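You operate a simulated robot arm through the tools that you are given. There is no shell and no other tool.

You are at the controls of a simulated robot arm. One attempt, no reset.

JOB
Empty the orange jug's and blue cup's old oil into the yellow tub.
Fine: tub pushed a hand's length toward the jug first; jug and cup back; spill nothing. Set down upright: orange jug, blue cup.
Where things are to end (x, y in the base frame): yellow tub within 3 cm of [21, 78].

Only the result counts: the job must be done as asked and must still hold three seconds after the hand-in. Knocking over, shifting, dropping, spilling or breaking anything else fails it.

ROBOT AND FRAMES
A 7-joint arm with a two-finger parallel gripper, fixed in place. Base frame: the origin is on the floor under the middle of its stand, x ahead of it, y to its left, z up. Units: cm, degrees, N and s.
It reaches about 124.7 cm from its shoulder. Its first joint turns from -132.0 to 132.0 degrees. Payload 3.91 kg.
Tool frame: the origin (TCP) lies between the finger pads and is the grasp point; the fingertips stand 3 cm ahead of it; z points along the fingers, y is the line along which they close. Largest opening 11 cm; finger width 2, thickness 1; the body of the gripper, 4.8 by 11.2 cm, starts 5.5 cm behind the TCP.
Orientation is that of the tool frame in the base frame, as [roll, pitch, yaw] about the fixed x, y, z axes, in that order (R = Rz(yaw) Ry(pitch) Rx(roll)). With the fingers straight down and closing along the base's y, the tool's x points along the base's -x, its y along +y and its z along -z.

CONTROLS
- The arm moves only by the tool step_arm. Its argument "steps" is a list of rows, each a list of 7 numbers: the shift along the tool's x, y, z in cm, then the turn, a rotation vector about the tool's x, y, z in degrees, then the gripper command, from -1 (shut) to 1 (fully open), values between in proportion. In form: [[x, y, z, ax, ay, az, grip], ...]. A call has 1 to 20 rows; each row is the pose to reach, as a shift and turn from the pose commanded when the call began, along the tool's axes at that moment. Rows are played at 5 a second. More than 5 cm and 8.6 degrees between two rows, or a gripper value outside its range, and nothing of the call is played. Where a pose cannot be reached the arm comes as near as it can. A force on the tool above 40 N (or 10 N above the force at the start of the call, whichever is more), or a blocked arm, ends the call early, and 0.2 s more pass. Each finger travels about 10.8 cm/s and halts on what it meets, pressing with about 36 N; the grip force reading is that of the motor and also rises with nothing between the fingers. The clock runs only during rows and for 0.2 s after the last one: add rows that repeat a pose to give the fingers time. The reply holds the time, the measured pose of the TCP, the force on the tool along the base axes, the opening and the grip force, in the units named above and with some noise, with the torque about the TCP (base axes, N m) and any sound that the robot's microphone picked up.
- Cameras (640 x 400 px; columns grow to the right, rows downward): "scene" is fixed at [21.88, 65.12, 157.97]; the picture's right is [-0.71, 0.71, -0.00], its down [0.71, 0.71, 0.00] and it looks along [0.00, 0.00, -1.00] (base axes); focal length 214 px, centre (320, 200). "wrist" rides on the gripper at [7.2, 1.7, -10.3] in the tool frame; the picture's right is [-0.23, 0.97, 0.00], its down [-0.76, -0.18, -0.62] and it looks along [-0.61, -0.14, 0.78] (tool axes); focal length 222 px, centre (320, 200).
- capture(camera): a new picture of that camera. The clock stands still meanwhile.
- point_at(camera, pixels): for up to 12 pixels [column, row] of the newest picture of that camera ("zoom" is the newest enlarged one), the place [x, y, z] in the base frame of the surface seen there, good to about 0.2 cm. The clock stands still meanwhile.
- enlarge(camera, box): a new picture of the part [left, top, right, bottom] of that camera's present view, enlarged. The clock stands still meanwhile.
- finish_job(): hands the job in; it is judged then, once.

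Unless the task says otherwise, let go and move clear before handing in.

The tools are called after "Emit:" by a JSON object that holds its "name" and its "arguments". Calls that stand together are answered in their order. step_arm: Moves the arm, as the interface text tells. Its arguments: {"type":"object","properties":{"steps":{"type":"array","items":{"type":"array","items":{"type":"number"}}}},"required":["steps"]} The other tools are called the same way: capture (camera) takes a picture; point_at (camera, pixels) gives the place of the surface under pixels of a picture; enlarge (camera, box) takes an enlarged picture of a part of a camera's view; finish_job () hands the job in.

At the start:

```text
time_s: 0.0
position: [6.51, 54.51, 128.15]
orientation: [180.0, 0.0, -180.0]
force: [0.2, 0.0, 0.6]
ft_torque: [0.01, 0.0, 0.01]
finger_gap: 11.01
gripper_force: 0.1
```

scene: 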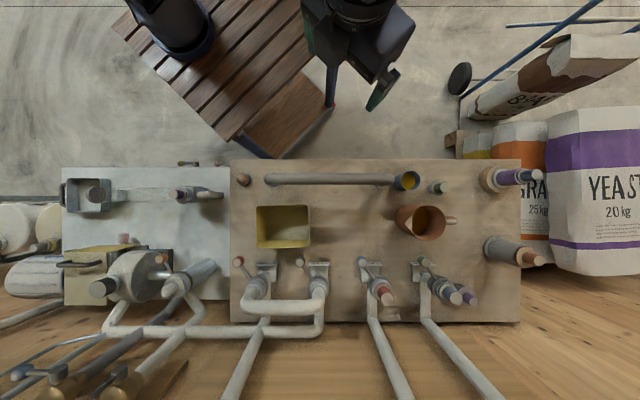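
wrist: 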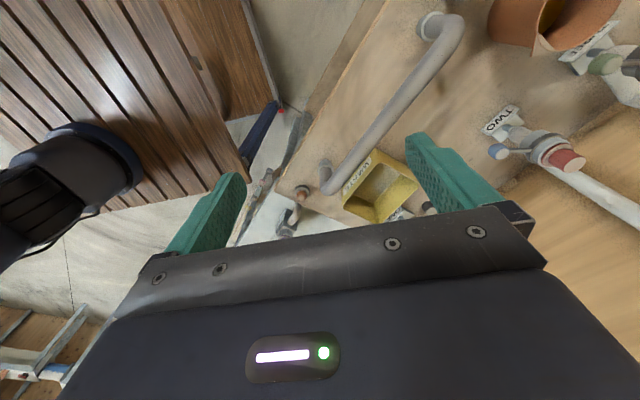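

The scene picture shows a yellow square tub near (283,227), an orange jug near (422,221) and a blue cup near (407,181). I'll enlarge the region around them to get the detail.

Emit:
{"name": "enlarge", "arguments": {"camera": "scene", "box": [220, 150, 380, 250]}}

Emit:
{"name": "point_at", "arguments": {"camera": "scene", "pixels": [[258, 208], [308, 206], [311, 246], [258, 248], [283, 235], [283, 212], [240, 220], [330, 220], [360, 230], [270, 180], [390, 180], [330, 180]]}}

```text
4.00 times, centred on (300, 200) of scene
```

zoom: 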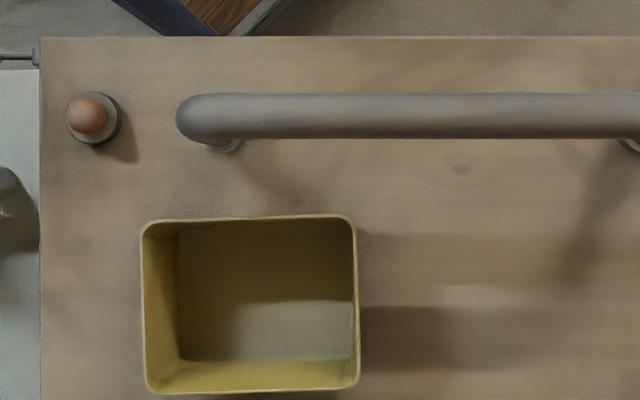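

```text
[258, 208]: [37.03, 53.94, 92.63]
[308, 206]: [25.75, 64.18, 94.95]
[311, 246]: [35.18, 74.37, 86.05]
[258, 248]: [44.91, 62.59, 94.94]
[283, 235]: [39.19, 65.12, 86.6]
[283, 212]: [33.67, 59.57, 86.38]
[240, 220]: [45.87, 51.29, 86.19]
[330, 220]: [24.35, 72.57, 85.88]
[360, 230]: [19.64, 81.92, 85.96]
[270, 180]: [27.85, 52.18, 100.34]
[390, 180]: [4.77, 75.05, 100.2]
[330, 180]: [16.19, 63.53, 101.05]
```

The tub's rim is at about z=95 on a bench at z=86, centred near (35, 63). Next I'll look closely at the jug, the cup and the fittings around them.

Emit:
{"name": "enlarge", "arguments": {"camera": "scene", "box": [370, 155, 498, 235]}}

Emit:
{"name": "enlarge", "arguments": {"camera": "scene", "box": [220, 220, 380, 320]}}

Emit:
{"name": "enlarge", "arguments": {"camera": "scene", "box": [340, 220, 500, 320]}}

Emit:
{"name": "capture", "arguments": {"camera": "scene"}}

Emit:
{"name": "point_at", "arguments": {"camera": "scene", "pixels": [[400, 210], [420, 206], [440, 215], [420, 236], [454, 220], [422, 222], [407, 172], [407, 181], [400, 181], [418, 181], [407, 189], [437, 188]]}}

```text
5.00 times, centred on (434, 195) of scene
```

zoom: 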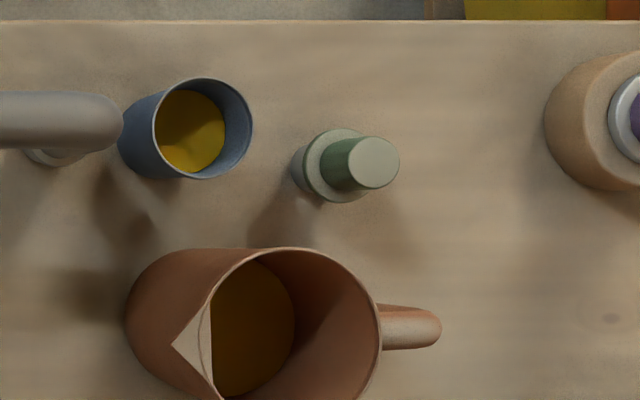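

```text
4.00 times, centred on (300, 270) of scene
```

zoom: 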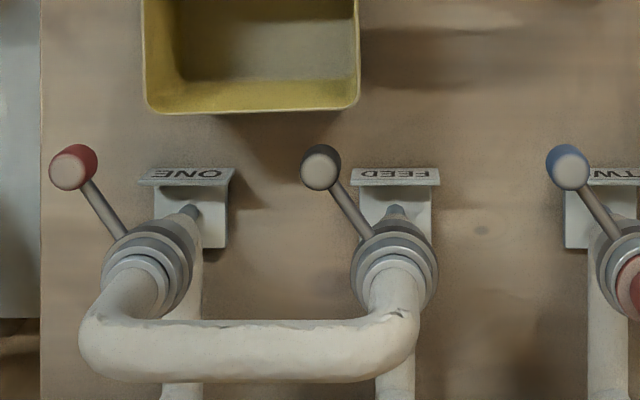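

```text
4.00 times, centred on (420, 270) of scene
```

zoom: 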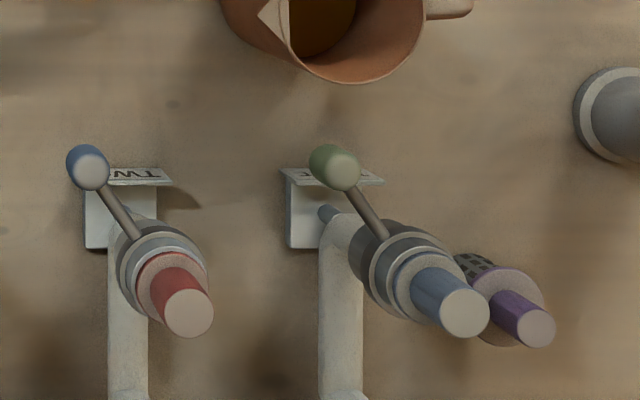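

```text
taken
```

scene: 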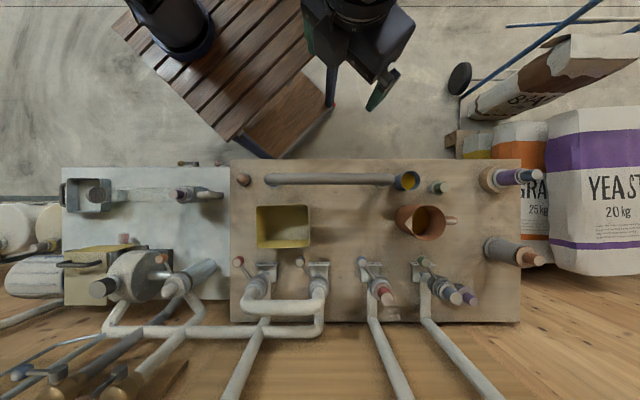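

```text
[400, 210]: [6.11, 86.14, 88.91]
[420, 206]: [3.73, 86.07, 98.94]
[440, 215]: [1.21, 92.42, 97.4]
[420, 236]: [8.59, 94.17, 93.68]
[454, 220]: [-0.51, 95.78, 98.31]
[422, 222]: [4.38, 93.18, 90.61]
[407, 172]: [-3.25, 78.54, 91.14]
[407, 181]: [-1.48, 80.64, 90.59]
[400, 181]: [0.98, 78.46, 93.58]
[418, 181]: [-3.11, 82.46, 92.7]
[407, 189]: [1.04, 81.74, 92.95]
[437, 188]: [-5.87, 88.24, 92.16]
```

The pipe rail runs along row 180 at z≈100, and the cup sits beside its right end. I need accurate rim heights for the jug and cup, plus the heights of nearby fittings, so I'll measure in the zoomed views.

Emit:
{"name": "enlarge", "arguments": {"camera": "scene", "box": [376, 160, 472, 250]}}

```text
4.44 times, centred on (424, 205) of scene
```

zoom: 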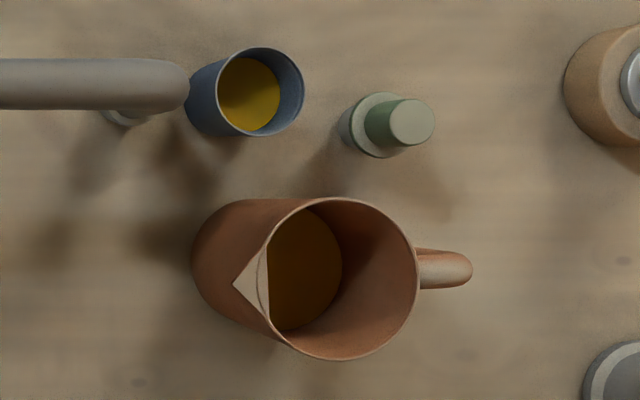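

Emit:
{"name": "point_at", "arguments": {"camera": "zoom", "pixels": [[258, 49], [302, 90], [258, 135], [217, 90], [250, 95], [330, 199], [416, 270], [345, 359], [240, 282], [300, 265], [455, 270], [193, 260]]}}

Emit:
{"name": "point_at", "arguments": {"camera": "scene", "pixels": [[238, 262], [300, 262], [361, 261], [422, 261], [268, 264], [318, 264], [371, 264], [243, 180], [381, 186], [437, 188], [443, 188], [394, 178]]}}

```text
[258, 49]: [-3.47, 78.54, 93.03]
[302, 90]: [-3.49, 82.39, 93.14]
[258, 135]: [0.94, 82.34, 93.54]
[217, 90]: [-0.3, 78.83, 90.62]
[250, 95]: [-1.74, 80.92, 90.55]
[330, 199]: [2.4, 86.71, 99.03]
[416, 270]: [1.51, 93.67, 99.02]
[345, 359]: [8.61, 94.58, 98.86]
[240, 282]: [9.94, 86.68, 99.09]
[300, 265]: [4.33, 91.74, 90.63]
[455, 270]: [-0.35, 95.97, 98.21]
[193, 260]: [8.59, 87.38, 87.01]
```

```text
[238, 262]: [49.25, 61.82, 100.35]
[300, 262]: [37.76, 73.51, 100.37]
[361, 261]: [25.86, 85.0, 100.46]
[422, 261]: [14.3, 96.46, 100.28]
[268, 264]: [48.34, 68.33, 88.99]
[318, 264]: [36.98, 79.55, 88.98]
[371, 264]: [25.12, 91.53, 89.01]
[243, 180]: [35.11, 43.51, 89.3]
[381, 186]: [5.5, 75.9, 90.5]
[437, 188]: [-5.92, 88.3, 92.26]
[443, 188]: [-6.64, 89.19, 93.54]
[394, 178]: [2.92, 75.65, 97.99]
```

Measurements so far, using bench axes r (picture right) and d (picture down):
- **Jug:** rim at z≈99, about 10 cm across, centre (r 29.6, d 6.5). The spout faces -r and the handle +r.
- **Cup:** rim at z≈93.5, 6 cm across, centre (r 27.3, d -5.6).
- **Tub:** must slide about 20.7 cm along +r.

First I'll turn the tool so it closes along d, and move above the tub's left side.

Emit:
{"name": "step_arm", "arguments": {"steps": [[-3.7, 0, 1.8, 0, 0, 4.5, 0.8], [-7.4, 0, 3.6, 0, 0, 9, 0.6], [-11.1, 0, 5.4, 0, 0, 13.5, 0.4], [-14.8, -0.1, 7.2, 0, 0, 18, 0.2], [-18.5, -0.1, 9, 0, 0, 22.5, 0], [-22.2, -0.1, 10.8, 0, 0, 27, 0], [-25.9, -0.1, 12.6, 0, 0, 31.5, 0], [-29.6, -0.2, 14.4, 0, 0, 36, 0], [-33.3, -0.2, 16.2, 0, 0, 40.5, 0], [-37.08, -0.2, 18.15, 0, 0, 45, 0], [-37.08, -0.2, 18.15, 0, 0, 45, 0]]}}

Emit:
{"name": "capture", "arguments": {"camera": "scene"}}

Emit:
{"name": "capture", "arguments": {"camera": "wrist"}}

```text
time_s: 2.4
position: [43.5, 54.34, 109.78]
orientation: [-179.9, 0.0, 135.0]
force: [-0.7, -0.5, 0.6]
ft_torque: [-0.01, 0.02, -0.02]
finger_gap: 5.5
gripper_force: 0.0
```

```text
taken
```

scene: 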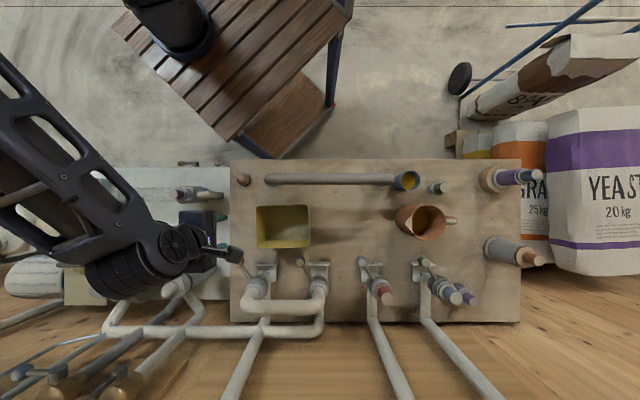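

```text
taken
```

wrist: 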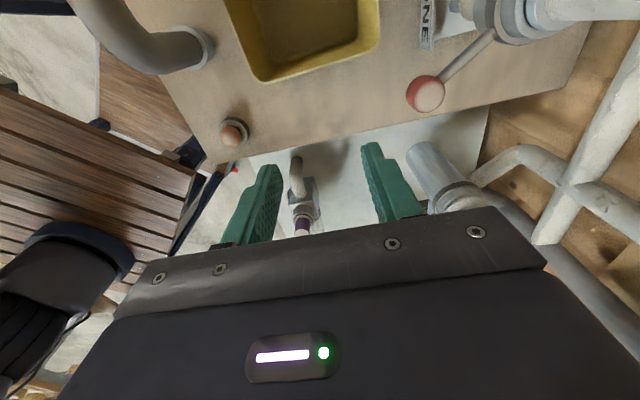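

The tool is turned as wanted and sits at (43.5, 54.3, 109.8), left of the tub. In the wrist picture the tub edge is near (270,80) and the red valve handle near (425,95), both clear. Next I'll lower straight down beside the tub's left face.

Emit:
{"name": "step_arm", "arguments": {"steps": [[0, 0, 4, 0, 0, 0, 0], [0, 0, 8, 0, 0, 0, 0], [0, 0, 12, 0, 0, 0, 0], [0, 0, 15, 0, 0, 0, 0], [0, 0, 17, 0, 0, 0, 0], [0, 0, 18.3, 0, 0, 0, 0], [0, 0, 18.3, 0, 0, 0, 0]]}}

Emit:
{"name": "capture", "arguments": {"camera": "wrist"}}

Emit:
{"name": "enlarge", "arguments": {"camera": "scene", "box": [160, 160, 320, 260]}}

```text
time_s: 4.0
position: [43.72, 54.22, 91.57]
orientation: [180.0, 0.0, 135.0]
force: [0.7, 0.7, 0.3]
ft_torque: [-0.01, -0.01, -0.01]
finger_gap: 5.49
gripper_force: 0.1
```

```text
taken
```

wrist: 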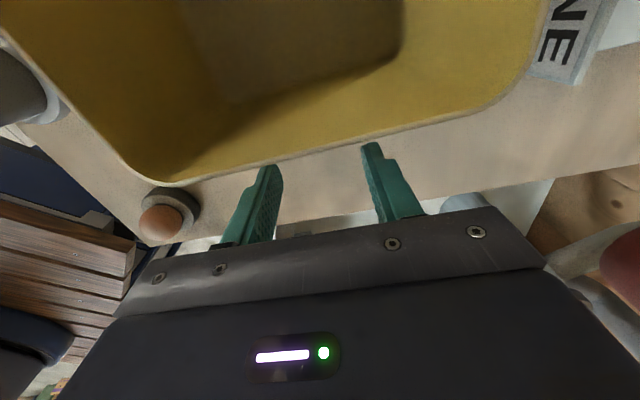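

```text
4.00 times, centred on (240, 210) of scene
```

zoom: 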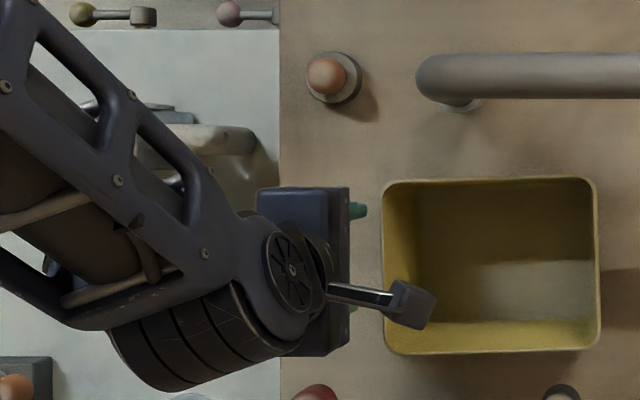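

The fingers stand beside the tub's left wall, pointing at it in the wrist picture near (265,175) and (370,150), and no force is reading. Now I'll push slowly along the tool's x, which is +r toward the jug, stopping a little short so I can measure.

Emit:
{"name": "step_arm", "arguments": {"steps": [[1.5, 0, 0, 0, 0, 0, 0], [2.5, 0.05, 0, 0, 0, 0, 0], [3.3, 0.1, 0, 0, 0, 0, 0], [4.3, 0.1, 0, 0, 0, 0, 0], [5.5, 0.15, 0, 0, 0, 0, 0], [6.7, 0.2, 0, 0, 0, 0, 0], [7.9, 0.25, 0, 0, 0, 0, 0], [9.1, 0.3, 0, 0, 0, 0, 0], [10.3, 0.35, 0, 0, 0, 0, 0], [11.5, 0.4, 0, 0, 0, 0, 0], [12.7, 0.45, 0, 0, 0, 0, 0], [13.9, 0.5, 0, 0, 0, 0, 0], [15.0, 0.5, 0, 0, 0, 0, 0], [15.0, 0.5, 0, 0, 0, 0, 0]]}}

Emit:
{"name": "capture", "arguments": {"camera": "wrist"}}

Emit:
{"name": "capture", "arguments": {"camera": "scene"}}

```text
time_s: 7.0
position: [33.33, 65.35, 91.64]
orientation: [179.9, 0.0, 134.9]
force: [0.4, -0.3, -0.4]
ft_torque: [0.03, 0.0, 0.02]
finger_gap: 5.51
gripper_force: 0.0
```

```text
taken
```

wrist: 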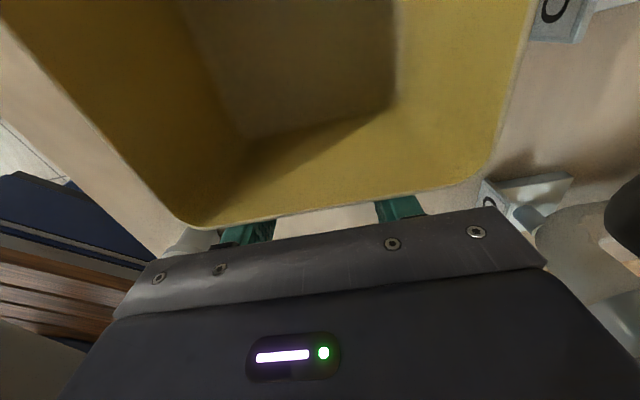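

```text
taken
```

scene: 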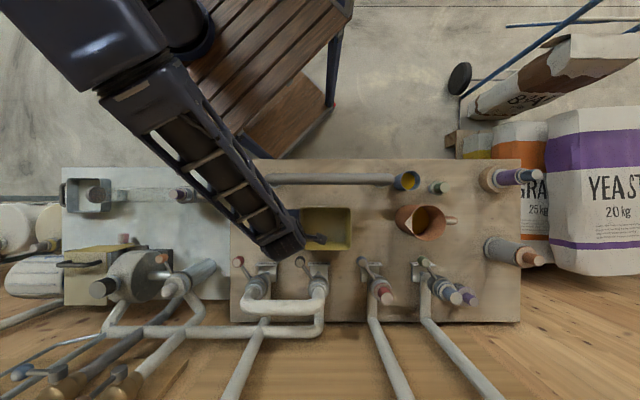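

The tub slid cleanly with almost no force and now sits near (327,228). I'll measure its edges before the last bit of the push.

Emit:
{"name": "enlarge", "arguments": {"camera": "scene", "box": [270, 180, 398, 260]}}

```text
5.00 times, centred on (334, 220) of scene
```

zoom: 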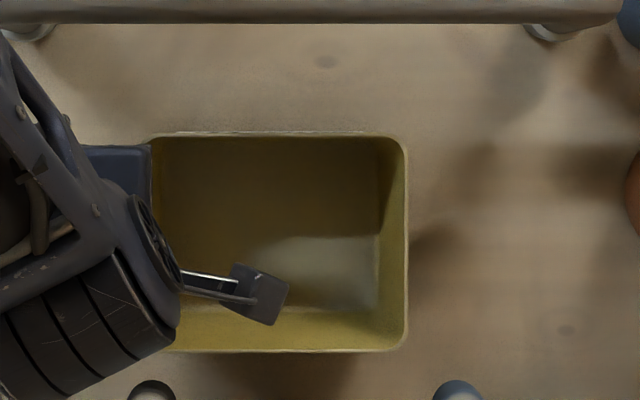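

Emit:
{"name": "point_at", "arguments": {"camera": "zoom", "pixels": [[404, 160], [405, 240], [404, 330], [220, 135], [370, 135], [220, 350], [370, 350], [270, 133], [270, 351]]}}

```text
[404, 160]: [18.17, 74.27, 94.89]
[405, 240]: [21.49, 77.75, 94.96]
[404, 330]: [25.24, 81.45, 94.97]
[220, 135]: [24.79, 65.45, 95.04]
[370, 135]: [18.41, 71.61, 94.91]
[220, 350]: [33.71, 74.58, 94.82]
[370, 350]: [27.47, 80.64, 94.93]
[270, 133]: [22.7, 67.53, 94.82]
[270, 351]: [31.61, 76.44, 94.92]
```

The tub's right rim edge is at r≈9.3, so its centre is about (1.4, 8.4) and it needs 8.3 cm more. Before continuing I'll check how high the forearm passes over the rail.

Emit:
{"name": "point_at", "arguments": {"camera": "scene", "pixels": [[230, 170], [245, 185], [260, 200], [270, 220], [215, 150], [255, 182], [265, 195], [290, 235], [245, 170]]}}

```text
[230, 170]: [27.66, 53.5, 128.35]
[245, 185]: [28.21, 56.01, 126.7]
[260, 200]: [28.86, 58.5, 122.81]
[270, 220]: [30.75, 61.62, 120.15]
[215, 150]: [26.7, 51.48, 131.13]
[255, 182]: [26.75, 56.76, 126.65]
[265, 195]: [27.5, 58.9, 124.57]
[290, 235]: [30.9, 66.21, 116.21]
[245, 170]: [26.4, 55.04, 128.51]
```

The forearm is at z≈125 where it crosses the rail (z≈101), so there is plenty of room. I'll push the remaining 8.3 cm, slowing at the end.

Emit:
{"name": "step_arm", "arguments": {"steps": [[1, 0, 0, 0, 0, 0, 0], [2.1, 0, 0, 0, 0, 0, 0], [3.2, 0.05, 0, 0, 0, 0, 0], [4.3, 0.05, 0, 0, 0, 0, 0], [5.4, 0.1, 0, 0, 0, 0, 0], [6.5, 0.1, 0, 0, 0, 0, 0], [7.3, 0.1, 0, 0, 0, 0, 0], [7.9, 0.1, 0, 0, 0, 0, 0], [8.25, 0.1, 0, 0, 0, 0, 0], [8.25, 0.1, 0, 0, 0, 0, 0]]}}

Emit:
{"name": "enlarge", "arguments": {"camera": "scene", "box": [270, 180, 398, 260]}}

```text
time_s: 9.2
position: [27.51, 71.18, 91.63]
orientation: [-180.0, 0.0, 135.0]
force: [0.1, -0.8, -0.2]
ft_torque: [-0.01, -0.01, 0.03]
finger_gap: 5.49
gripper_force: 0.0
```

```text
5.00 times, centred on (334, 220) of scene
```

zoom: 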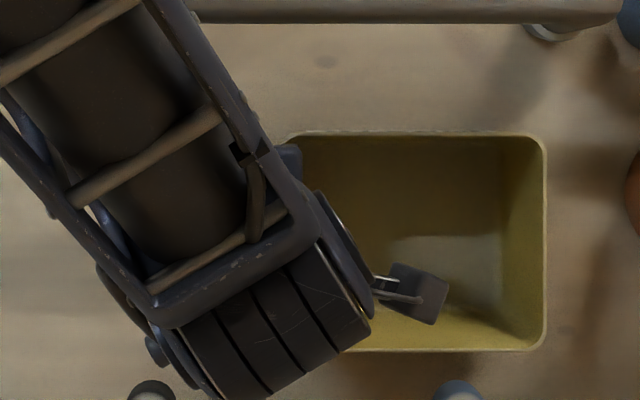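

The tub's right rim edge is at zoom column 547, so r≈17.5 and its centre is about (21.0, 77.8), which is on target. I'll back off from the wall, rise clear, and open the fingers.

Emit:
{"name": "step_arm", "arguments": {"steps": [[-1.5, 0, 0, 0, 0, 0, 0], [-3, 0, 0, 0, 0, 0, 0], [-3, 0, -4, 0, 0, 0, 0], [-3, 0, -8, 0, 0, 0, 0], [-3, 0, -12, 0, 0, 0, 0], [-3, 0, -16, 0, 0, 0, 0.2], [-3, 0, -20, 0, 0, 0, 0.4], [-3, 0, -20.5, 0, 0, 0, 0.5]]}}

Emit:
{"name": "capture", "arguments": {"camera": "wrist"}}

Emit:
{"name": "capture", "arguments": {"camera": "scene"}}

```text
time_s: 11.0
position: [29.73, 69.09, 111.95]
orientation: [-179.9, -0.1, 135.1]
force: [0.0, -1.0, -0.5]
ft_torque: [0.01, 0.01, 0.03]
finger_gap: 8.26
gripper_force: 0.0
```

```text
taken
```

wrist: 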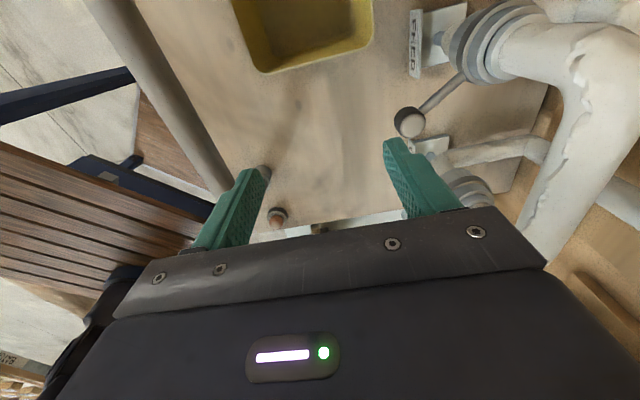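

```text
taken
```

scene: 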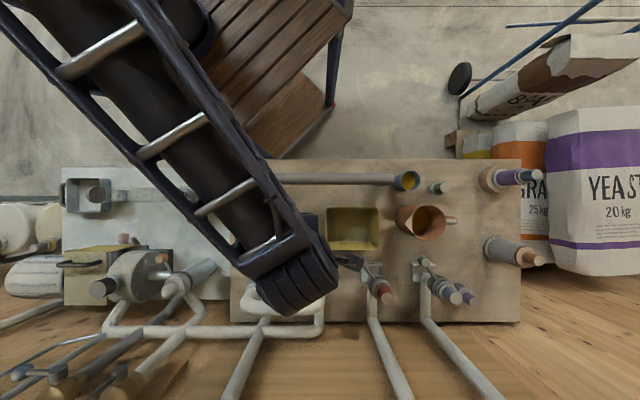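

The tub now sits at (352,228) and everything is clear. Before picking anything up I'll rehearse the pouring tilt with an empty gripper high over the tub, to confirm the arm can reach it.

Emit:
{"name": "step_arm", "arguments": {"steps": [[2, 0, -2, 0, 8, 0, 0.5], [4, 0, -4, 0, 16, 0, 0.5], [6, 0, -6, 0, 24, 0, 0.5], [8, 0, -8, 0, 32, 0, 0.5], [10, 0, -8, 0, 40, 0, 0.5], [12, 0, -8, 0, 48, 0, 0.5], [14, 0, -8, 0, 56, 0, 0.5], [16, 0, -8, 0, 64, 0, 0.5], [18, 0, -8, 0, 72, 0, 0.5], [18, 0, -8, 0, 80, 0, 0.5], [18, 0, -8, 0, 88, 0, 0.5], [18, 0, -8, 0, 90, 0, 0.5]]}}

Emit:
{"name": "capture", "arguments": {"camera": "scene"}}

Emit:
{"name": "capture", "arguments": {"camera": "wrist"}}

```text
time_s: 13.6
position: [17.01, 81.58, 120.09]
orientation: [20.7, -90.0, -65.7]
force: [0.0, 1.0, 1.0]
ft_torque: [-0.03, -0.02, -0.06]
finger_gap: 8.23
gripper_force: 0.1
```

```text
taken
```

scene: 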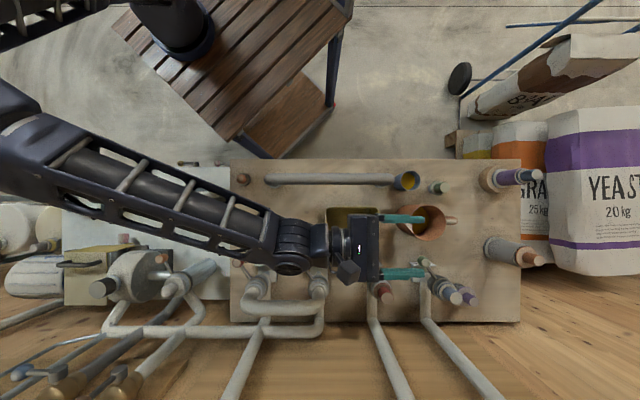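

```text
taken
```

wrist: 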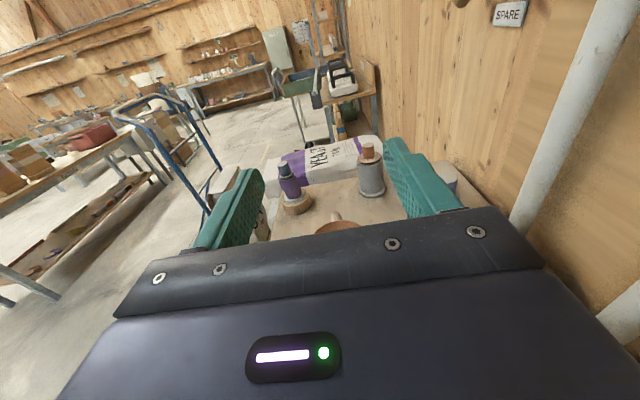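

90° works and the elbow has swung out to the left with room. I'll go on to 120° to check the full pour and see how low the wrist and forearm come.

Emit:
{"name": "step_arm", "arguments": {"steps": [[0, 0, 0, 0, 8, 0, 0.5], [0, 0, 0, 0, 16, 0, 0.5], [0, 0, 0, 0, 24, 0, 0.5], [0, 0, 0, 0, 32, 0, 0.5], [0, 0, 0, 0, 32, 0, 0.5]]}}

Emit:
{"name": "capture", "arguments": {"camera": "scene"}}

Emit:
{"name": "point_at", "arguments": {"camera": "scene", "pixels": [[366, 245], [340, 240], [320, 240], [292, 240], [260, 230], [200, 205], [120, 180], [60, 160]]}}

```text
time_s: 14.8
position: [17.02, 81.93, 120.13]
orientation: [-0.1, -58.0, -45.0]
force: [0.7, 0.2, -0.2]
ft_torque: [0.02, 0.01, 0.0]
finger_gap: 8.24
gripper_force: 0.0
```

```text
taken
```

scene: 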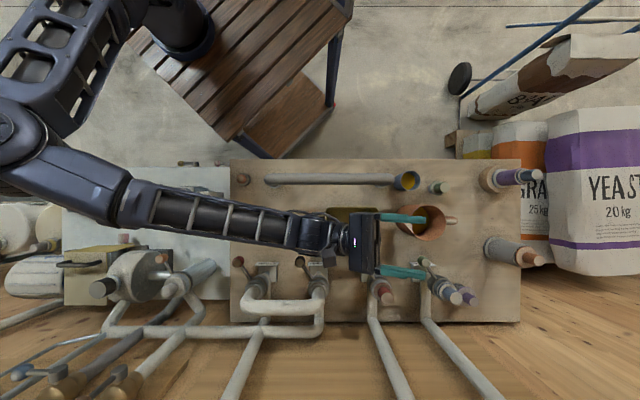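

```text
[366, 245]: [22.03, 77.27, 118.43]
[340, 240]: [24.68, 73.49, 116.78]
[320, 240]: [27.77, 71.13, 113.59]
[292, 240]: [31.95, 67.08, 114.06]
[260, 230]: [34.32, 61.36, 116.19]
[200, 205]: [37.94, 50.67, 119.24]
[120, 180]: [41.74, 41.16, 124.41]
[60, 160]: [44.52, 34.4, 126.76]
```

The 122° tilt is reachable, and the forearm's top stays at 114–119 with TCP at z=120, well clear of everything. Now I'll return to fingers-down above the blue cup.

Emit:
{"name": "step_arm", "arguments": {"steps": [[0, 0, 0, 0, -7.625, 0, 0.5], [-0.4, -0.9, 0.65, 0, -15.25, 0, 0.5], [-0.8, -1.8, 1.3, 0, -22.875, 0, 0.5], [-1.2, -2.8, 2.0, 0, -30.5, 0, 0.5], [-1.7, -3.8, 2.7, 0, -38.125, 0, 0.5], [-2.1, -4.7, 3.4, 0, -45.75, 0, 0.5], [-2.5, -5.6, 4.05, 0, -53.375, 0, 0.5], [-2.9, -6.5, 4.7, 0, -61, 0, 0.5], [-3.3, -7.5, 5.4, 0, -68.625, 0, 0.5], [-3.8, -8.4, 6.1, 0, -76.25, 0, 0.5], [-4.2, -9.3, 6.8, 0, -83.875, 0, 0.5], [-4.6, -10.3, 7.4, 0, -91.5, 0, 0.5], [-5.0, -11.2, 8.1, 0, -99.125, 0, 0.5], [-5.5, -12.1, 8.8, 0, -106.75, 0, 0.5], [-5.9, -13.1, 9.5, 0, -114.375, 0, 0.5], [-6.33, -14.04, 10.13, 0, -122, 0, 0.5], [-6.33, -14.04, 10.13, 0, -122, 0, 0.5]]}}

Emit:
{"name": "capture", "arguments": {"camera": "wrist"}}

Emit:
{"name": "capture", "arguments": {"camera": "scene"}}

```text
time_s: 18.4
position: [-1.22, 80.25, 120.03]
orientation: [-179.9, 0.1, 135.0]
force: [0.3, 0.0, -0.2]
ft_torque: [-0.02, 0.05, -0.02]
finger_gap: 8.26
gripper_force: 0.1
```

```text
taken
```

wrist: 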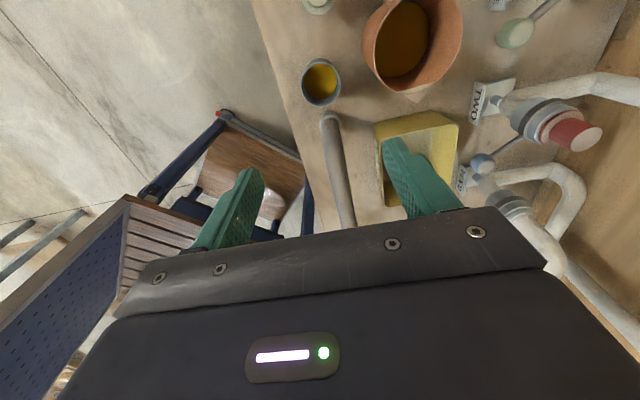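

```text
taken
```

scene: 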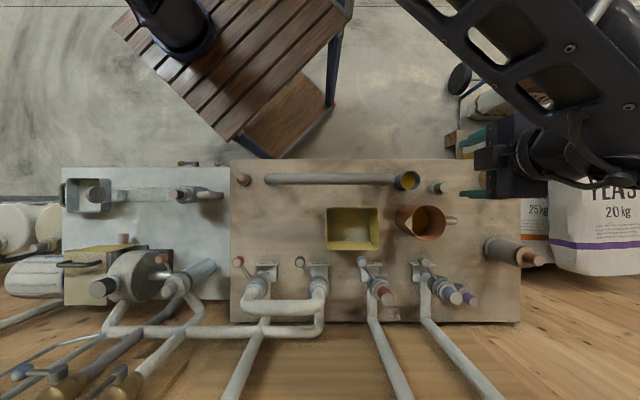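

The wrist picture puts the cup's oil at (320,82), exactly where a point straight below the TCP should appear, so I'm over the cup. I'll check its rim more closely before going down.

Emit:
{"name": "enlarge", "arguments": {"camera": "wrist", "box": [280, 45, 376, 105]}}

```text
6.67 times, centred on (328, 75) of wrist
```

zoom: 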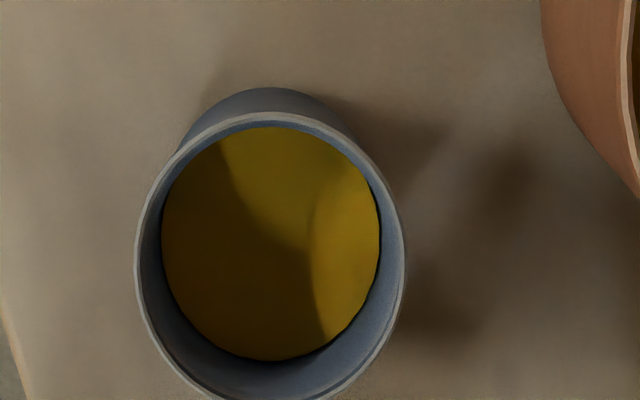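

Emit:
{"name": "point_at", "arguments": {"camera": "zoom", "pixels": [[138, 240], [402, 240], [270, 115], [150, 190], [395, 200], [180, 360], [370, 350], [270, 240], [270, 97]]}}

```text
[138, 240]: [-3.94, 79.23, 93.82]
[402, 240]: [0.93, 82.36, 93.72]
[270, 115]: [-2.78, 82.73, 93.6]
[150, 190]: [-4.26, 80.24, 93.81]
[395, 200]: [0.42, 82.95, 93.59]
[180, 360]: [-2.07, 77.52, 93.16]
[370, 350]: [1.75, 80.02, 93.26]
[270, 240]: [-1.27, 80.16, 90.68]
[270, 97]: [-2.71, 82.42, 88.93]
```

The rim fits a circle centred at (-1.15, 80.3), radius 3.0, at z=93.7, and the TCP is within 1 mm of it. I'll lower the open fingers either side of the cup to z≈91.3.

Emit:
{"name": "step_arm", "arguments": {"steps": [[0, 0, 4, 0, 0, 0, 0.5], [0, 0, 8, 0, 0, 0, 0.5], [0, 0, 12, 0, 0, 0, 0.5], [0, 0, 16, 0, 0, 0, 0.5], [0, 0, 20, 0, 0, 0, 0.5], [0, 0, 23, 0, 0, 0, 0.5], [0, 0, 25.5, 0, 0, 0, 0.5], [0, 0, 27.5, 0, 0, 0, 0.5], [0, 0, 28.7, 0, 0, 0, 0.5], [0, 0, 28.7, 0, 0, 0, 0.5]]}}

Emit:
{"name": "capture", "arguments": {"camera": "wrist"}}

Emit:
{"name": "enlarge", "arguments": {"camera": "scene", "box": [340, 140, 500, 240]}}

```text
time_s: 20.6
position: [-1.38, 80.32, 91.39]
orientation: [179.9, 0.0, 135.0]
force: [0.4, 0.2, -0.7]
ft_torque: [0.01, -0.02, 0.03]
finger_gap: 8.24
gripper_force: 0.0
```

```text
taken
```

wrist: 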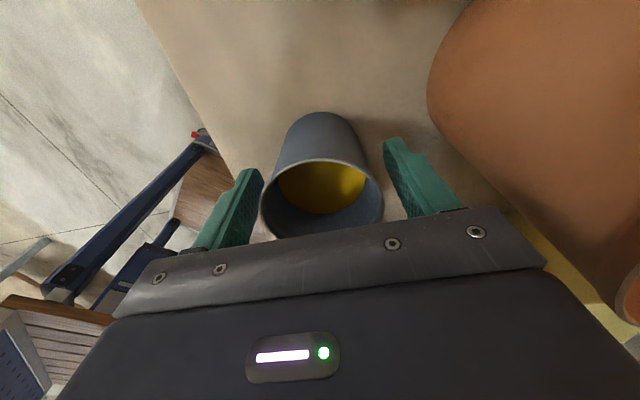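

```text
4.00 times, centred on (420, 190) of scene
```

zoom: 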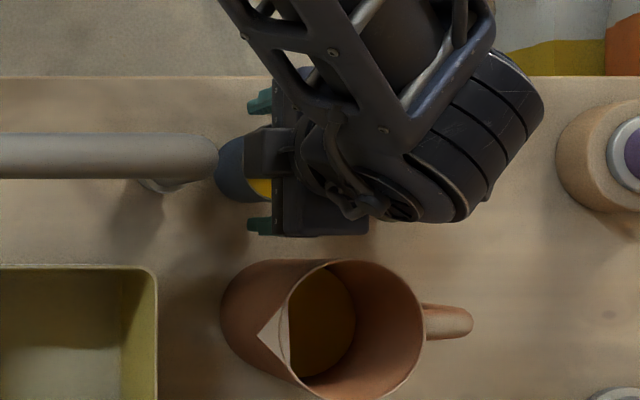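

The cup's rim sits between the pads in the wrist picture, with the teal fingers at (235,210) and (420,180), and no force is reading. I'll identify the small dark box near the rail end, at zoom (268,155), before closing.

Emit:
{"name": "point_at", "arguments": {"camera": "zoom", "pixels": [[262, 150], [285, 150], [310, 190], [260, 187], [235, 175], [262, 100], [258, 225], [280, 220], [300, 120], [430, 170], [480, 120], [210, 155]]}}

```text
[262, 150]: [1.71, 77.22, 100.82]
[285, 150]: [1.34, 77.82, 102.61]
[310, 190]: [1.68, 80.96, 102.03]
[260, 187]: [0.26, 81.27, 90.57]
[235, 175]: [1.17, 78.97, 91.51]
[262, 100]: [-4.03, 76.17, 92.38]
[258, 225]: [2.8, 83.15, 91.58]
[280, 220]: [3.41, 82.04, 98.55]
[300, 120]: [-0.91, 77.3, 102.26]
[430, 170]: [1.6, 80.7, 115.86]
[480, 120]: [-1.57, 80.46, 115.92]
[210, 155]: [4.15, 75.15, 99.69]
```

The box is part of the gripper at (1.7, 77.2, 100.8), about 1.4 cm from the rail's end, so it clears. I'll close gently on the cup.

Emit:
{"name": "step_arm", "arguments": {"steps": [[0, 0, 0, 0, 0, 0, 0.3], [0, 0, 0, 0, 0, 0, 0.15], [0, 0, 0, 0, 0, 0, 0.0], [0, 0, 0, 0, 0, 0, -0.3], [0, 0, 0, 0, 0, 0, -1], [0, 0, 0, 0, 0, 0, -1], [0, 0, 0, 0, 0, 0, -1]]}}

Emit:
{"name": "capture", "arguments": {"camera": "wrist"}}

```text
time_s: 22.2
position: [-1.3, 80.16, 91.43]
orientation: [180.0, 0.0, 135.0]
force: [-0.7, -0.4, -0.5]
ft_torque: [-0.05, 0.02, 0.0]
finger_gap: 5.99
gripper_force: 36.1
```

```text
taken
```

wrist: 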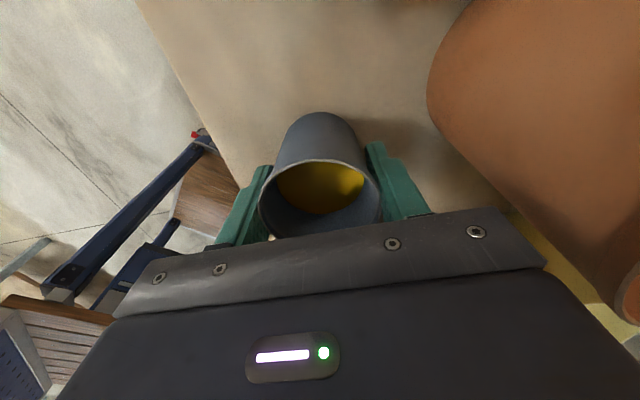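

The fingers have stopped on the cup with a 5.99 cm gap and 36 N. I'll lift it straight up, easing in.

Emit:
{"name": "step_arm", "arguments": {"steps": [[0, 0, -0.4, 0, 0, 0, -1], [0, 0, -1.2, 0, 0, 0, -1], [0, 0, -2.4, 0, 0, 0, -1], [0, 0, -3.8, 0, 0, 0, -1], [0, 0, -5.4, 0, 0, 0, -1], [0, 0, -7, 0, 0, 0, -1], [0, 0, -8.6, 0, 0, 0, -1], [0, 0, -10.2, 0, 0, 0, -1], [0, 0, -11.8, 0, 0, 0, -1], [0, 0, -13.4, 0, 0, 0, -1], [0, 0, -15, 0, 0, 0, -1], [0, 0, -16.6, 0, 0, 0, -1], [0, 0, -18, 0, 0, 0, -1], [0, 0, -19, 0, 0, 0, -1], [0, 0, -19.5, 0, 0, 0, -1], [0, 0, -19.5, 0, 0, 0, -1]]}}

Emit:
{"name": "capture", "arguments": {"camera": "wrist"}}

Emit:
{"name": "capture", "arguments": {"camera": "scene"}}

```text
time_s: 25.6
position: [-1.23, 80.38, 110.95]
orientation: [-180.0, 0.0, 135.0]
force: [0.2, 0.8, -1.7]
ft_torque: [-0.01, 0.03, -0.01]
finger_gap: 6.0
gripper_force: 36.1
```

```text
taken
```

wrist: 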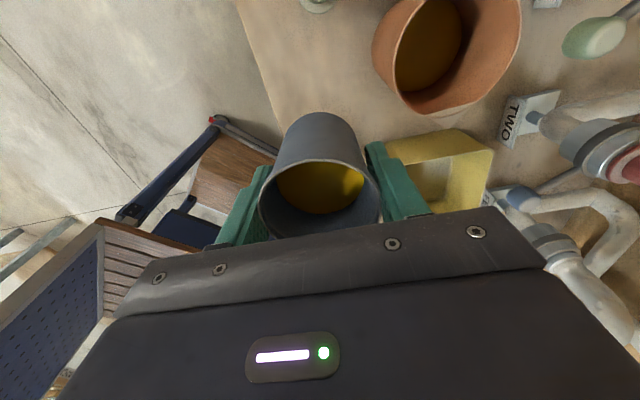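

```text
taken
```

scene: 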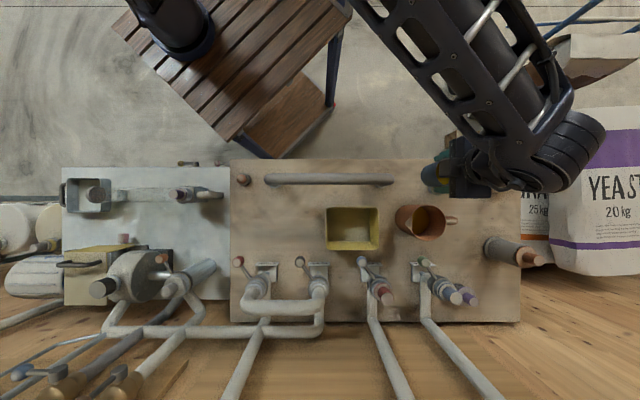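

The cup is up, its oil level is steady in the wrist picture, and it weighs about 1.7 N. Next I'll carry it upright and slowly over the tub.

Emit:
{"name": "step_arm", "arguments": {"steps": [[-0.3, 0.35, 0, 0, 0, 0, -1], [-0.9, 1.1, 0, 0, 0, 0, -1], [-1.7, 2.1, 0, 0, 0, 0, -1], [-2.6, 3.2, 0, 0, 0, 0, -1], [-3.6, 4.4, 0, 0, 0, 0, -1], [-4.6, 5.6, 0, 0, 0, 0, -1], [-5.6, 6.9, 0, 0, 0, 0, -1], [-6.6, 8.1, 0, 0, 0, 0, -1], [-7.6, 9.3, 0, 0, 0, 0, -1], [-8.6, 10.5, 0.3, 0, 0, 0, -1], [-9.5, 11.7, 1, 0, 0, 0, -1], [-10.3, 12.7, 2, 0, 0, 0, -1], [-10.9, 13.4, 3, 0, 0, 0, -1], [-11.2, 13.8, 4, 0, 0, 0, -1], [-11.3, 13.9, 5, 0, 0, 0, -1], [-11.3, 13.9, 5.7, 0, 0, 0, -1], [-11.3, 13.9, 6, 0, 0, 0, -1], [-11.3, 13.9, 6, 0, 0, 0, -1]]}}

Emit:
{"name": "capture", "arguments": {"camera": "wrist"}}

Emit:
{"name": "capture", "arguments": {"camera": "scene"}}

```text
time_s: 29.4
position: [16.31, 82.16, 104.99]
orientation: [180.0, 0.0, 135.0]
force: [0.1, -0.2, -1.2]
ft_torque: [0.01, -0.02, -0.03]
finger_gap: 5.97
gripper_force: 35.5
```

```text
taken
```

wrist: 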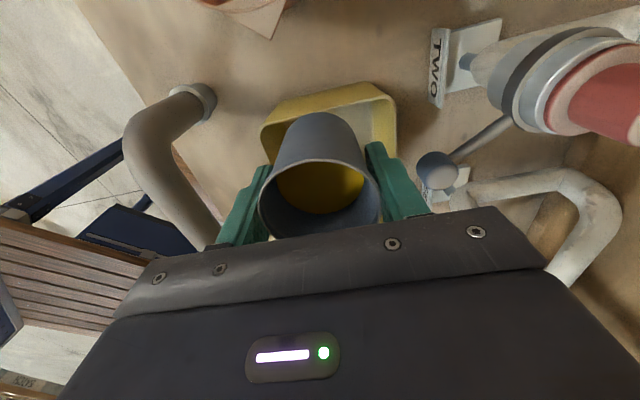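

```text
taken
```

scene: 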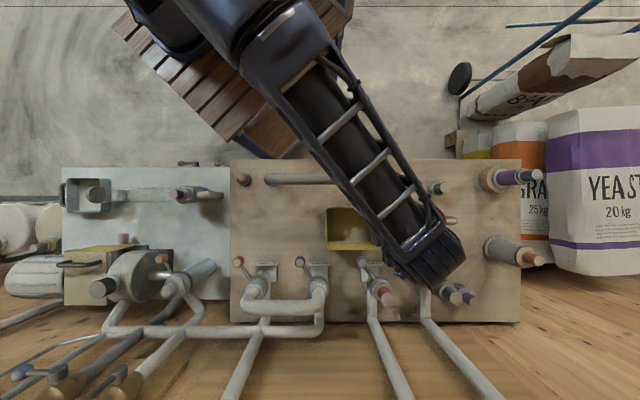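

The cup is centred over the tub's right half at r≈16, d≈8.1, z=105. I'll start the pour, tilting about the tool's y toward -r: quickly to 40°, then slowly to 70°.

Emit:
{"name": "step_arm", "arguments": {"steps": [[0, 0, 0, 0, 3, 0, -1], [0, 0, 0, 0, 7, 0, -1], [0, 0, 0, 0, 12, 0, -1], [0, 0, 0, 0, 17, 0, -1], [0, 0, 0, 0, 22, 0, -1], [0, 0, 0, 0, 27, 0, -1], [0, 0, 0, 0, 32, 0, -1], [0, 0, 0, 0, 36, 0, -1], [0, 0, 0, 0, 40, 0, -1], [0, 0, 0, 0, 43, 0, -1], [0, 0, 0, 0, 46, 0, -1], [0, 0, 0, 0, 49, 0, -1], [0, 0, 0, 0, 51, 0, -1], [0, 0, 0, 0, 53, 0, -1], [0, 0, 0, 0, 55, 0, -1], [0, 0, 0, 0, 57, 0, -1], [0, 0, 0, 0, 59, 0, -1], [0, 0, 0, 0, 61, 0, -1]]}}

Emit:
{"name": "capture", "arguments": {"camera": "wrist"}}

Emit:
{"name": "capture", "arguments": {"camera": "scene"}}

```text
time_s: 33.2
position: [16.35, 82.06, 104.91]
orientation: [179.9, -61.1, 135.1]
force: [0.2, -0.1, -0.6]
ft_torque: [-0.03, 0.01, 0.0]
finger_gap: 5.88
gripper_force: 35.9
```

```text
taken
```

wrist: 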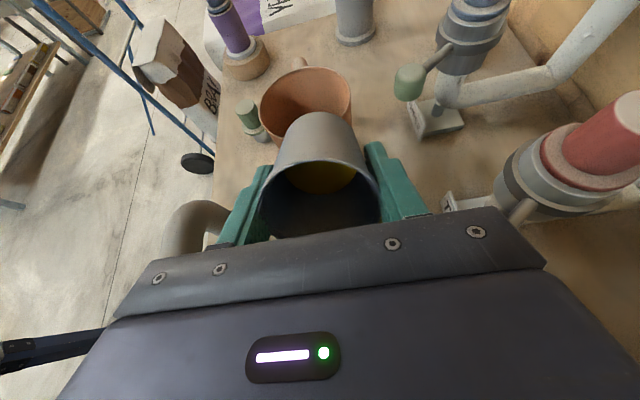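

```text
taken
```

scene: 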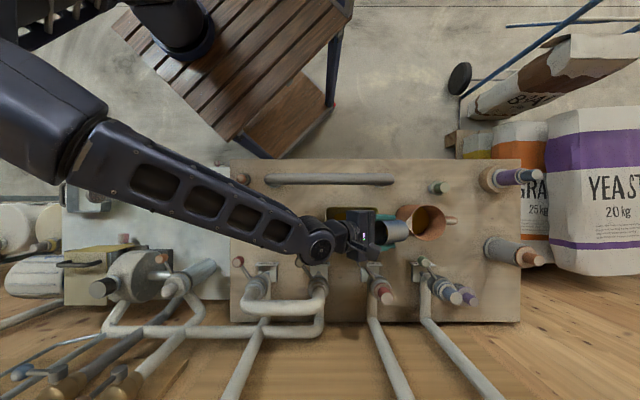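

The weight has dropped, so oil is leaving, and the gap reads 5.88. I'll zoom on the tub to see whether the oil is landing in it.

Emit:
{"name": "enlarge", "arguments": {"camera": "scene", "box": [300, 195, 420, 270]}}

Emit:
{"name": "enlarge", "arguments": {"camera": "wrist", "box": [220, 90, 420, 240]}}

```text
5.33 times, centred on (360, 232) of scene
```

zoom: 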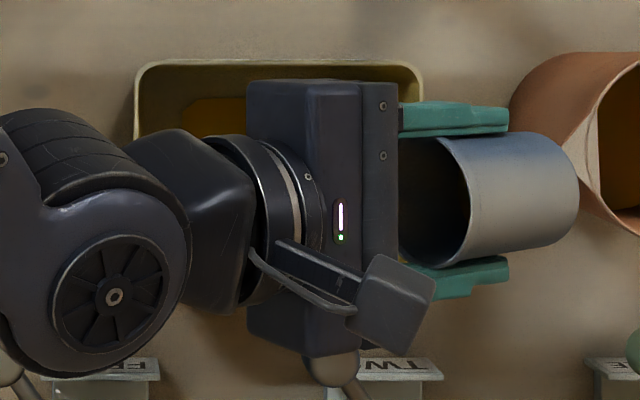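

```text
2.67 times, centred on (320, 165) of wrist
```

zoom: 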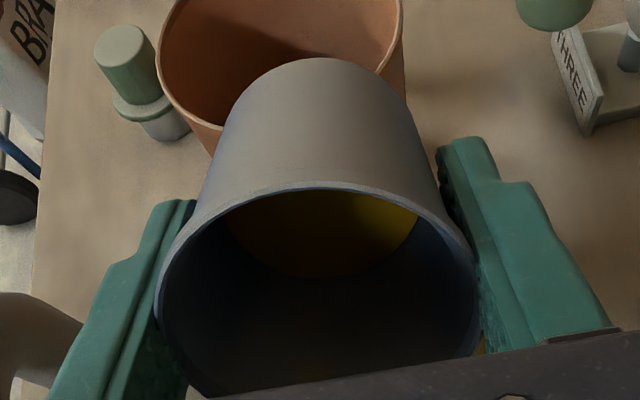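

Oil is in the tub (orange pool at zoom (215,115)) and the bench looks clean. I'll continue the tilt to 111° while rising, so the wrist stays clear of the tub.

Emit:
{"name": "step_arm", "arguments": {"steps": [[0, 0, 0, 0, 3, 0, -1], [0, 0, 0, 0, 6, 0, -1], [0, 0, 0, 0, 9, 0, -1], [0, 0, 0, 0, 12, 0, -1], [0, 0, 0, 0, 15, 0, -1], [0, 0, 0, 0, 18, 0, -1], [0.39, 0, -0.33, 0, 21, 0, -1], [0.78, 0, -0.66, 0, 24, 0, -1], [1.25, 0, -1.04, 0, 27, 0, -1], [1.73, 0, -1.42, 0, 30, 0, -1], [2.3, 0, -1.84, 0, 33, 0, -1], [2.86, 0, -2.27, 0, 36, 0, -1], [3.42, 0, -2.7, 0, 39, 0, -1], [3.99, 0, -3.13, 0, 42, 0, -1], [4.46, 0, -3.5, 0, 45, 0, -1], [5.03, 0, -3.93, 0, 48, 0, -1], [5.59, 0, -4.36, 0, 50, 0, -1], [5.59, 0, -4.36, 0, 50, 0, -1], [5.59, 0, -4.36, 0, 50, 0, -1], [5.59, 0, -4.36, 0, 50, 0, -1]]}}

Emit:
{"name": "capture", "arguments": {"camera": "wrist"}}

Emit:
{"name": "enlarge", "arguments": {"camera": "scene", "box": [260, 170, 420, 270]}}

Emit:
{"name": "enlarge", "arguments": {"camera": "wrist", "box": [220, 90, 420, 240]}}

```text
time_s: 37.4
position: [17.34, 81.36, 111.94]
orientation: [-0.1, -68.9, -45.0]
force: [-0.1, 0.0, 0.3]
ft_torque: [0.03, -0.01, 0.02]
finger_gap: 5.87
gripper_force: 35.7
```

```text
taken
```

wrist: 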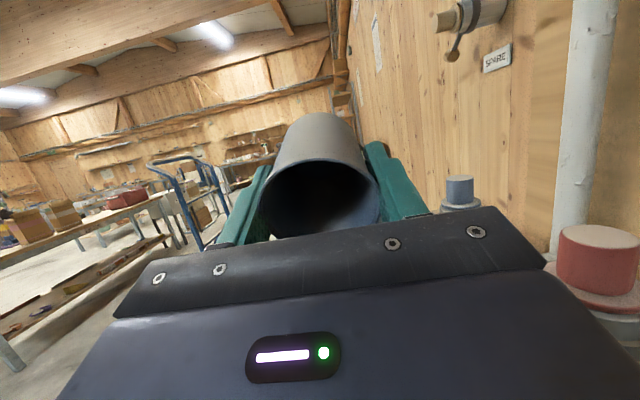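

```text
4.00 times, centred on (340, 220) of scene
```

zoom: 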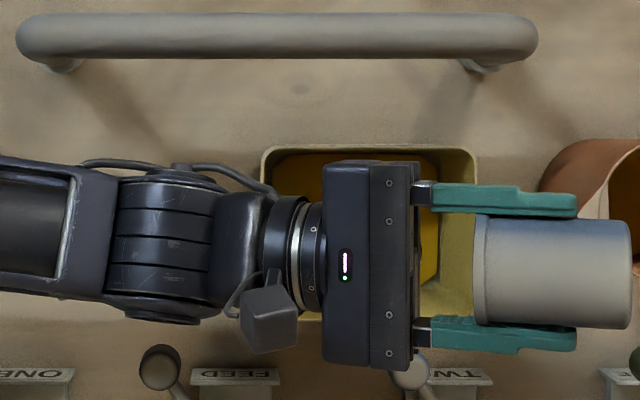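

```text
2.67 times, centred on (320, 165) of wrist
```

zoom: 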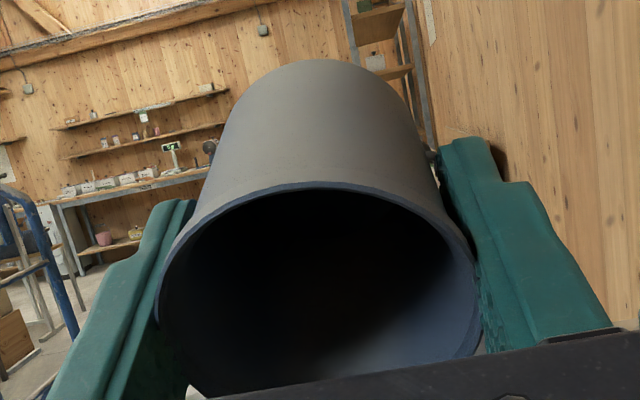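

The inside of the cup looks dry in the wrist zoom, and the tub shows an orange pool. I'll tip a little further and hold so the last drops drain.

Emit:
{"name": "step_arm", "arguments": {"steps": [[0.9, 0, 0.35, 0, 3, 0, -1], [1.9, 0, 0.7, 0, 6, 0, -1], [2.8, 0, 1.07, 0, 9, 0, -1], [2.8, 0, 1.07, 0, 9, 0, -1], [2.8, 0, 1.07, 0, 9, 0, -1], [2.8, 0, 1.07, 0, 9, 0, -1], [2.8, 0, 1.07, 0, 9, 0, -1], [2.8, 0, 1.07, 0, 9, 0, -1], [2.8, 0, 1.07, 0, 9, 0, -1], [2.8, 0, 1.07, 0, 9, 0, -1], [2.8, 0, 1.07, 0, 9, 0, -1]]}}

Emit:
{"name": "enlarge", "arguments": {"camera": "wrist", "box": [240, 130, 400, 240]}}

Emit:
{"name": "enlarge", "arguments": {"camera": "scene", "box": [300, 195, 420, 270]}}

```text
time_s: 39.8
position: [17.41, 81.24, 114.77]
orientation: [0.1, -60.1, -45.0]
force: [-0.5, 0.6, 0.0]
ft_torque: [0.0, 0.02, 0.01]
finger_gap: 5.9
gripper_force: 36.0
```

```text
3.64 times, centred on (320, 185) of wrist
```

zoom: 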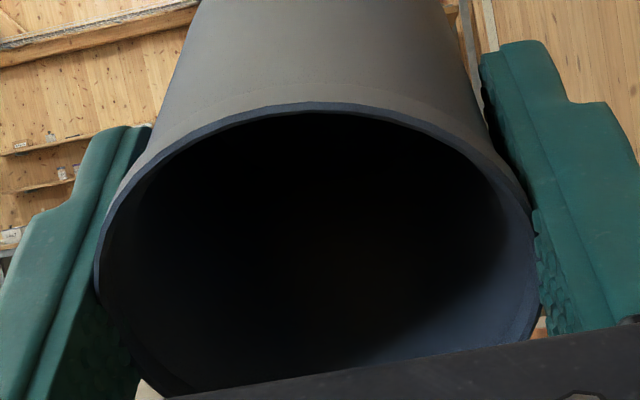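

```text
5.33 times, centred on (360, 232) of scene
```

zoom: 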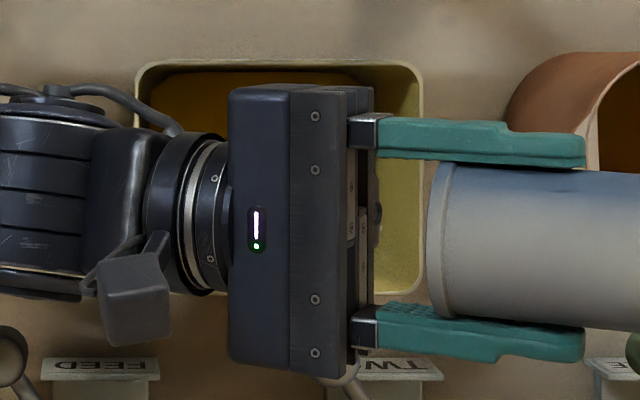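

The cup is empty and the tub holds the oil. I'll tip the cup back upright while still over the tub.

Emit:
{"name": "step_arm", "arguments": {"steps": [[0, 0, 0, 0, -5, 0, -1], [0, 0, 0, 0, -12, 0, -1], [0, 0, 0, 0, -19.5, 0, -1], [0, 0, 0, 0, -27, 0, -1], [0, 0, 0, 0, -34.5, 0, -1], [0, 0, 0, 0, -42, 0, -1], [0, 0, 0, 0, -49.5, 0, -1], [0, 0, 0, 0, -57, 0, -1], [0, 0, 0, 0, -64.5, 0, -1], [0, 0, 0, 0, -72, 0, -1], [0, 0, 0, 0, -79.5, 0, -1], [0, 0, 0, 0, -87, 0, -1], [0, 0, 0, 0, -94.5, 0, -1], [0, 0, 0, 0, -102, 0, -1], [0, 0, 0, 0, -109, 0, -1], [0, 0, 0, 0, -115, 0, -1], [0, 0, 0, 0, -119, 0, -1], [0, 0, 0, 0, -120, 0, -1], [0, 0, 0, 0, -120, 0, -1]]}}

Emit:
{"name": "capture", "arguments": {"camera": "wrist"}}

Emit:
{"name": "capture", "arguments": {"camera": "scene"}}

```text
time_s: 43.8
position: [17.19, 81.29, 114.87]
orientation: [180.0, -0.1, 135.0]
force: [-0.7, 0.1, -0.6]
ft_torque: [0.01, -0.06, -0.03]
finger_gap: 5.88
gripper_force: 36.3
```

```text
taken
```

wrist: 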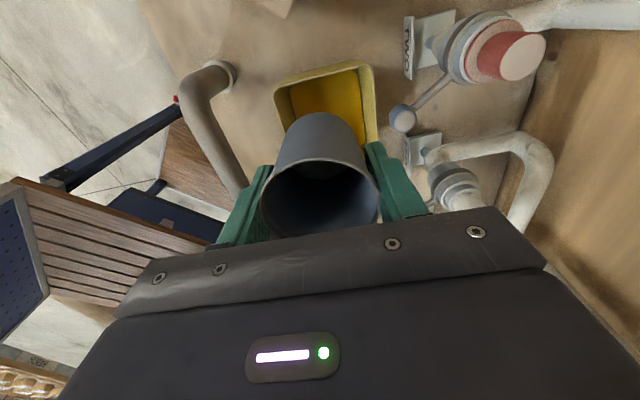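

```text
taken
```

scene: 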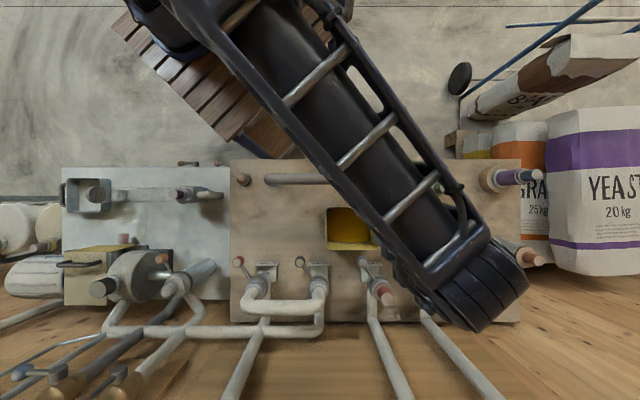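

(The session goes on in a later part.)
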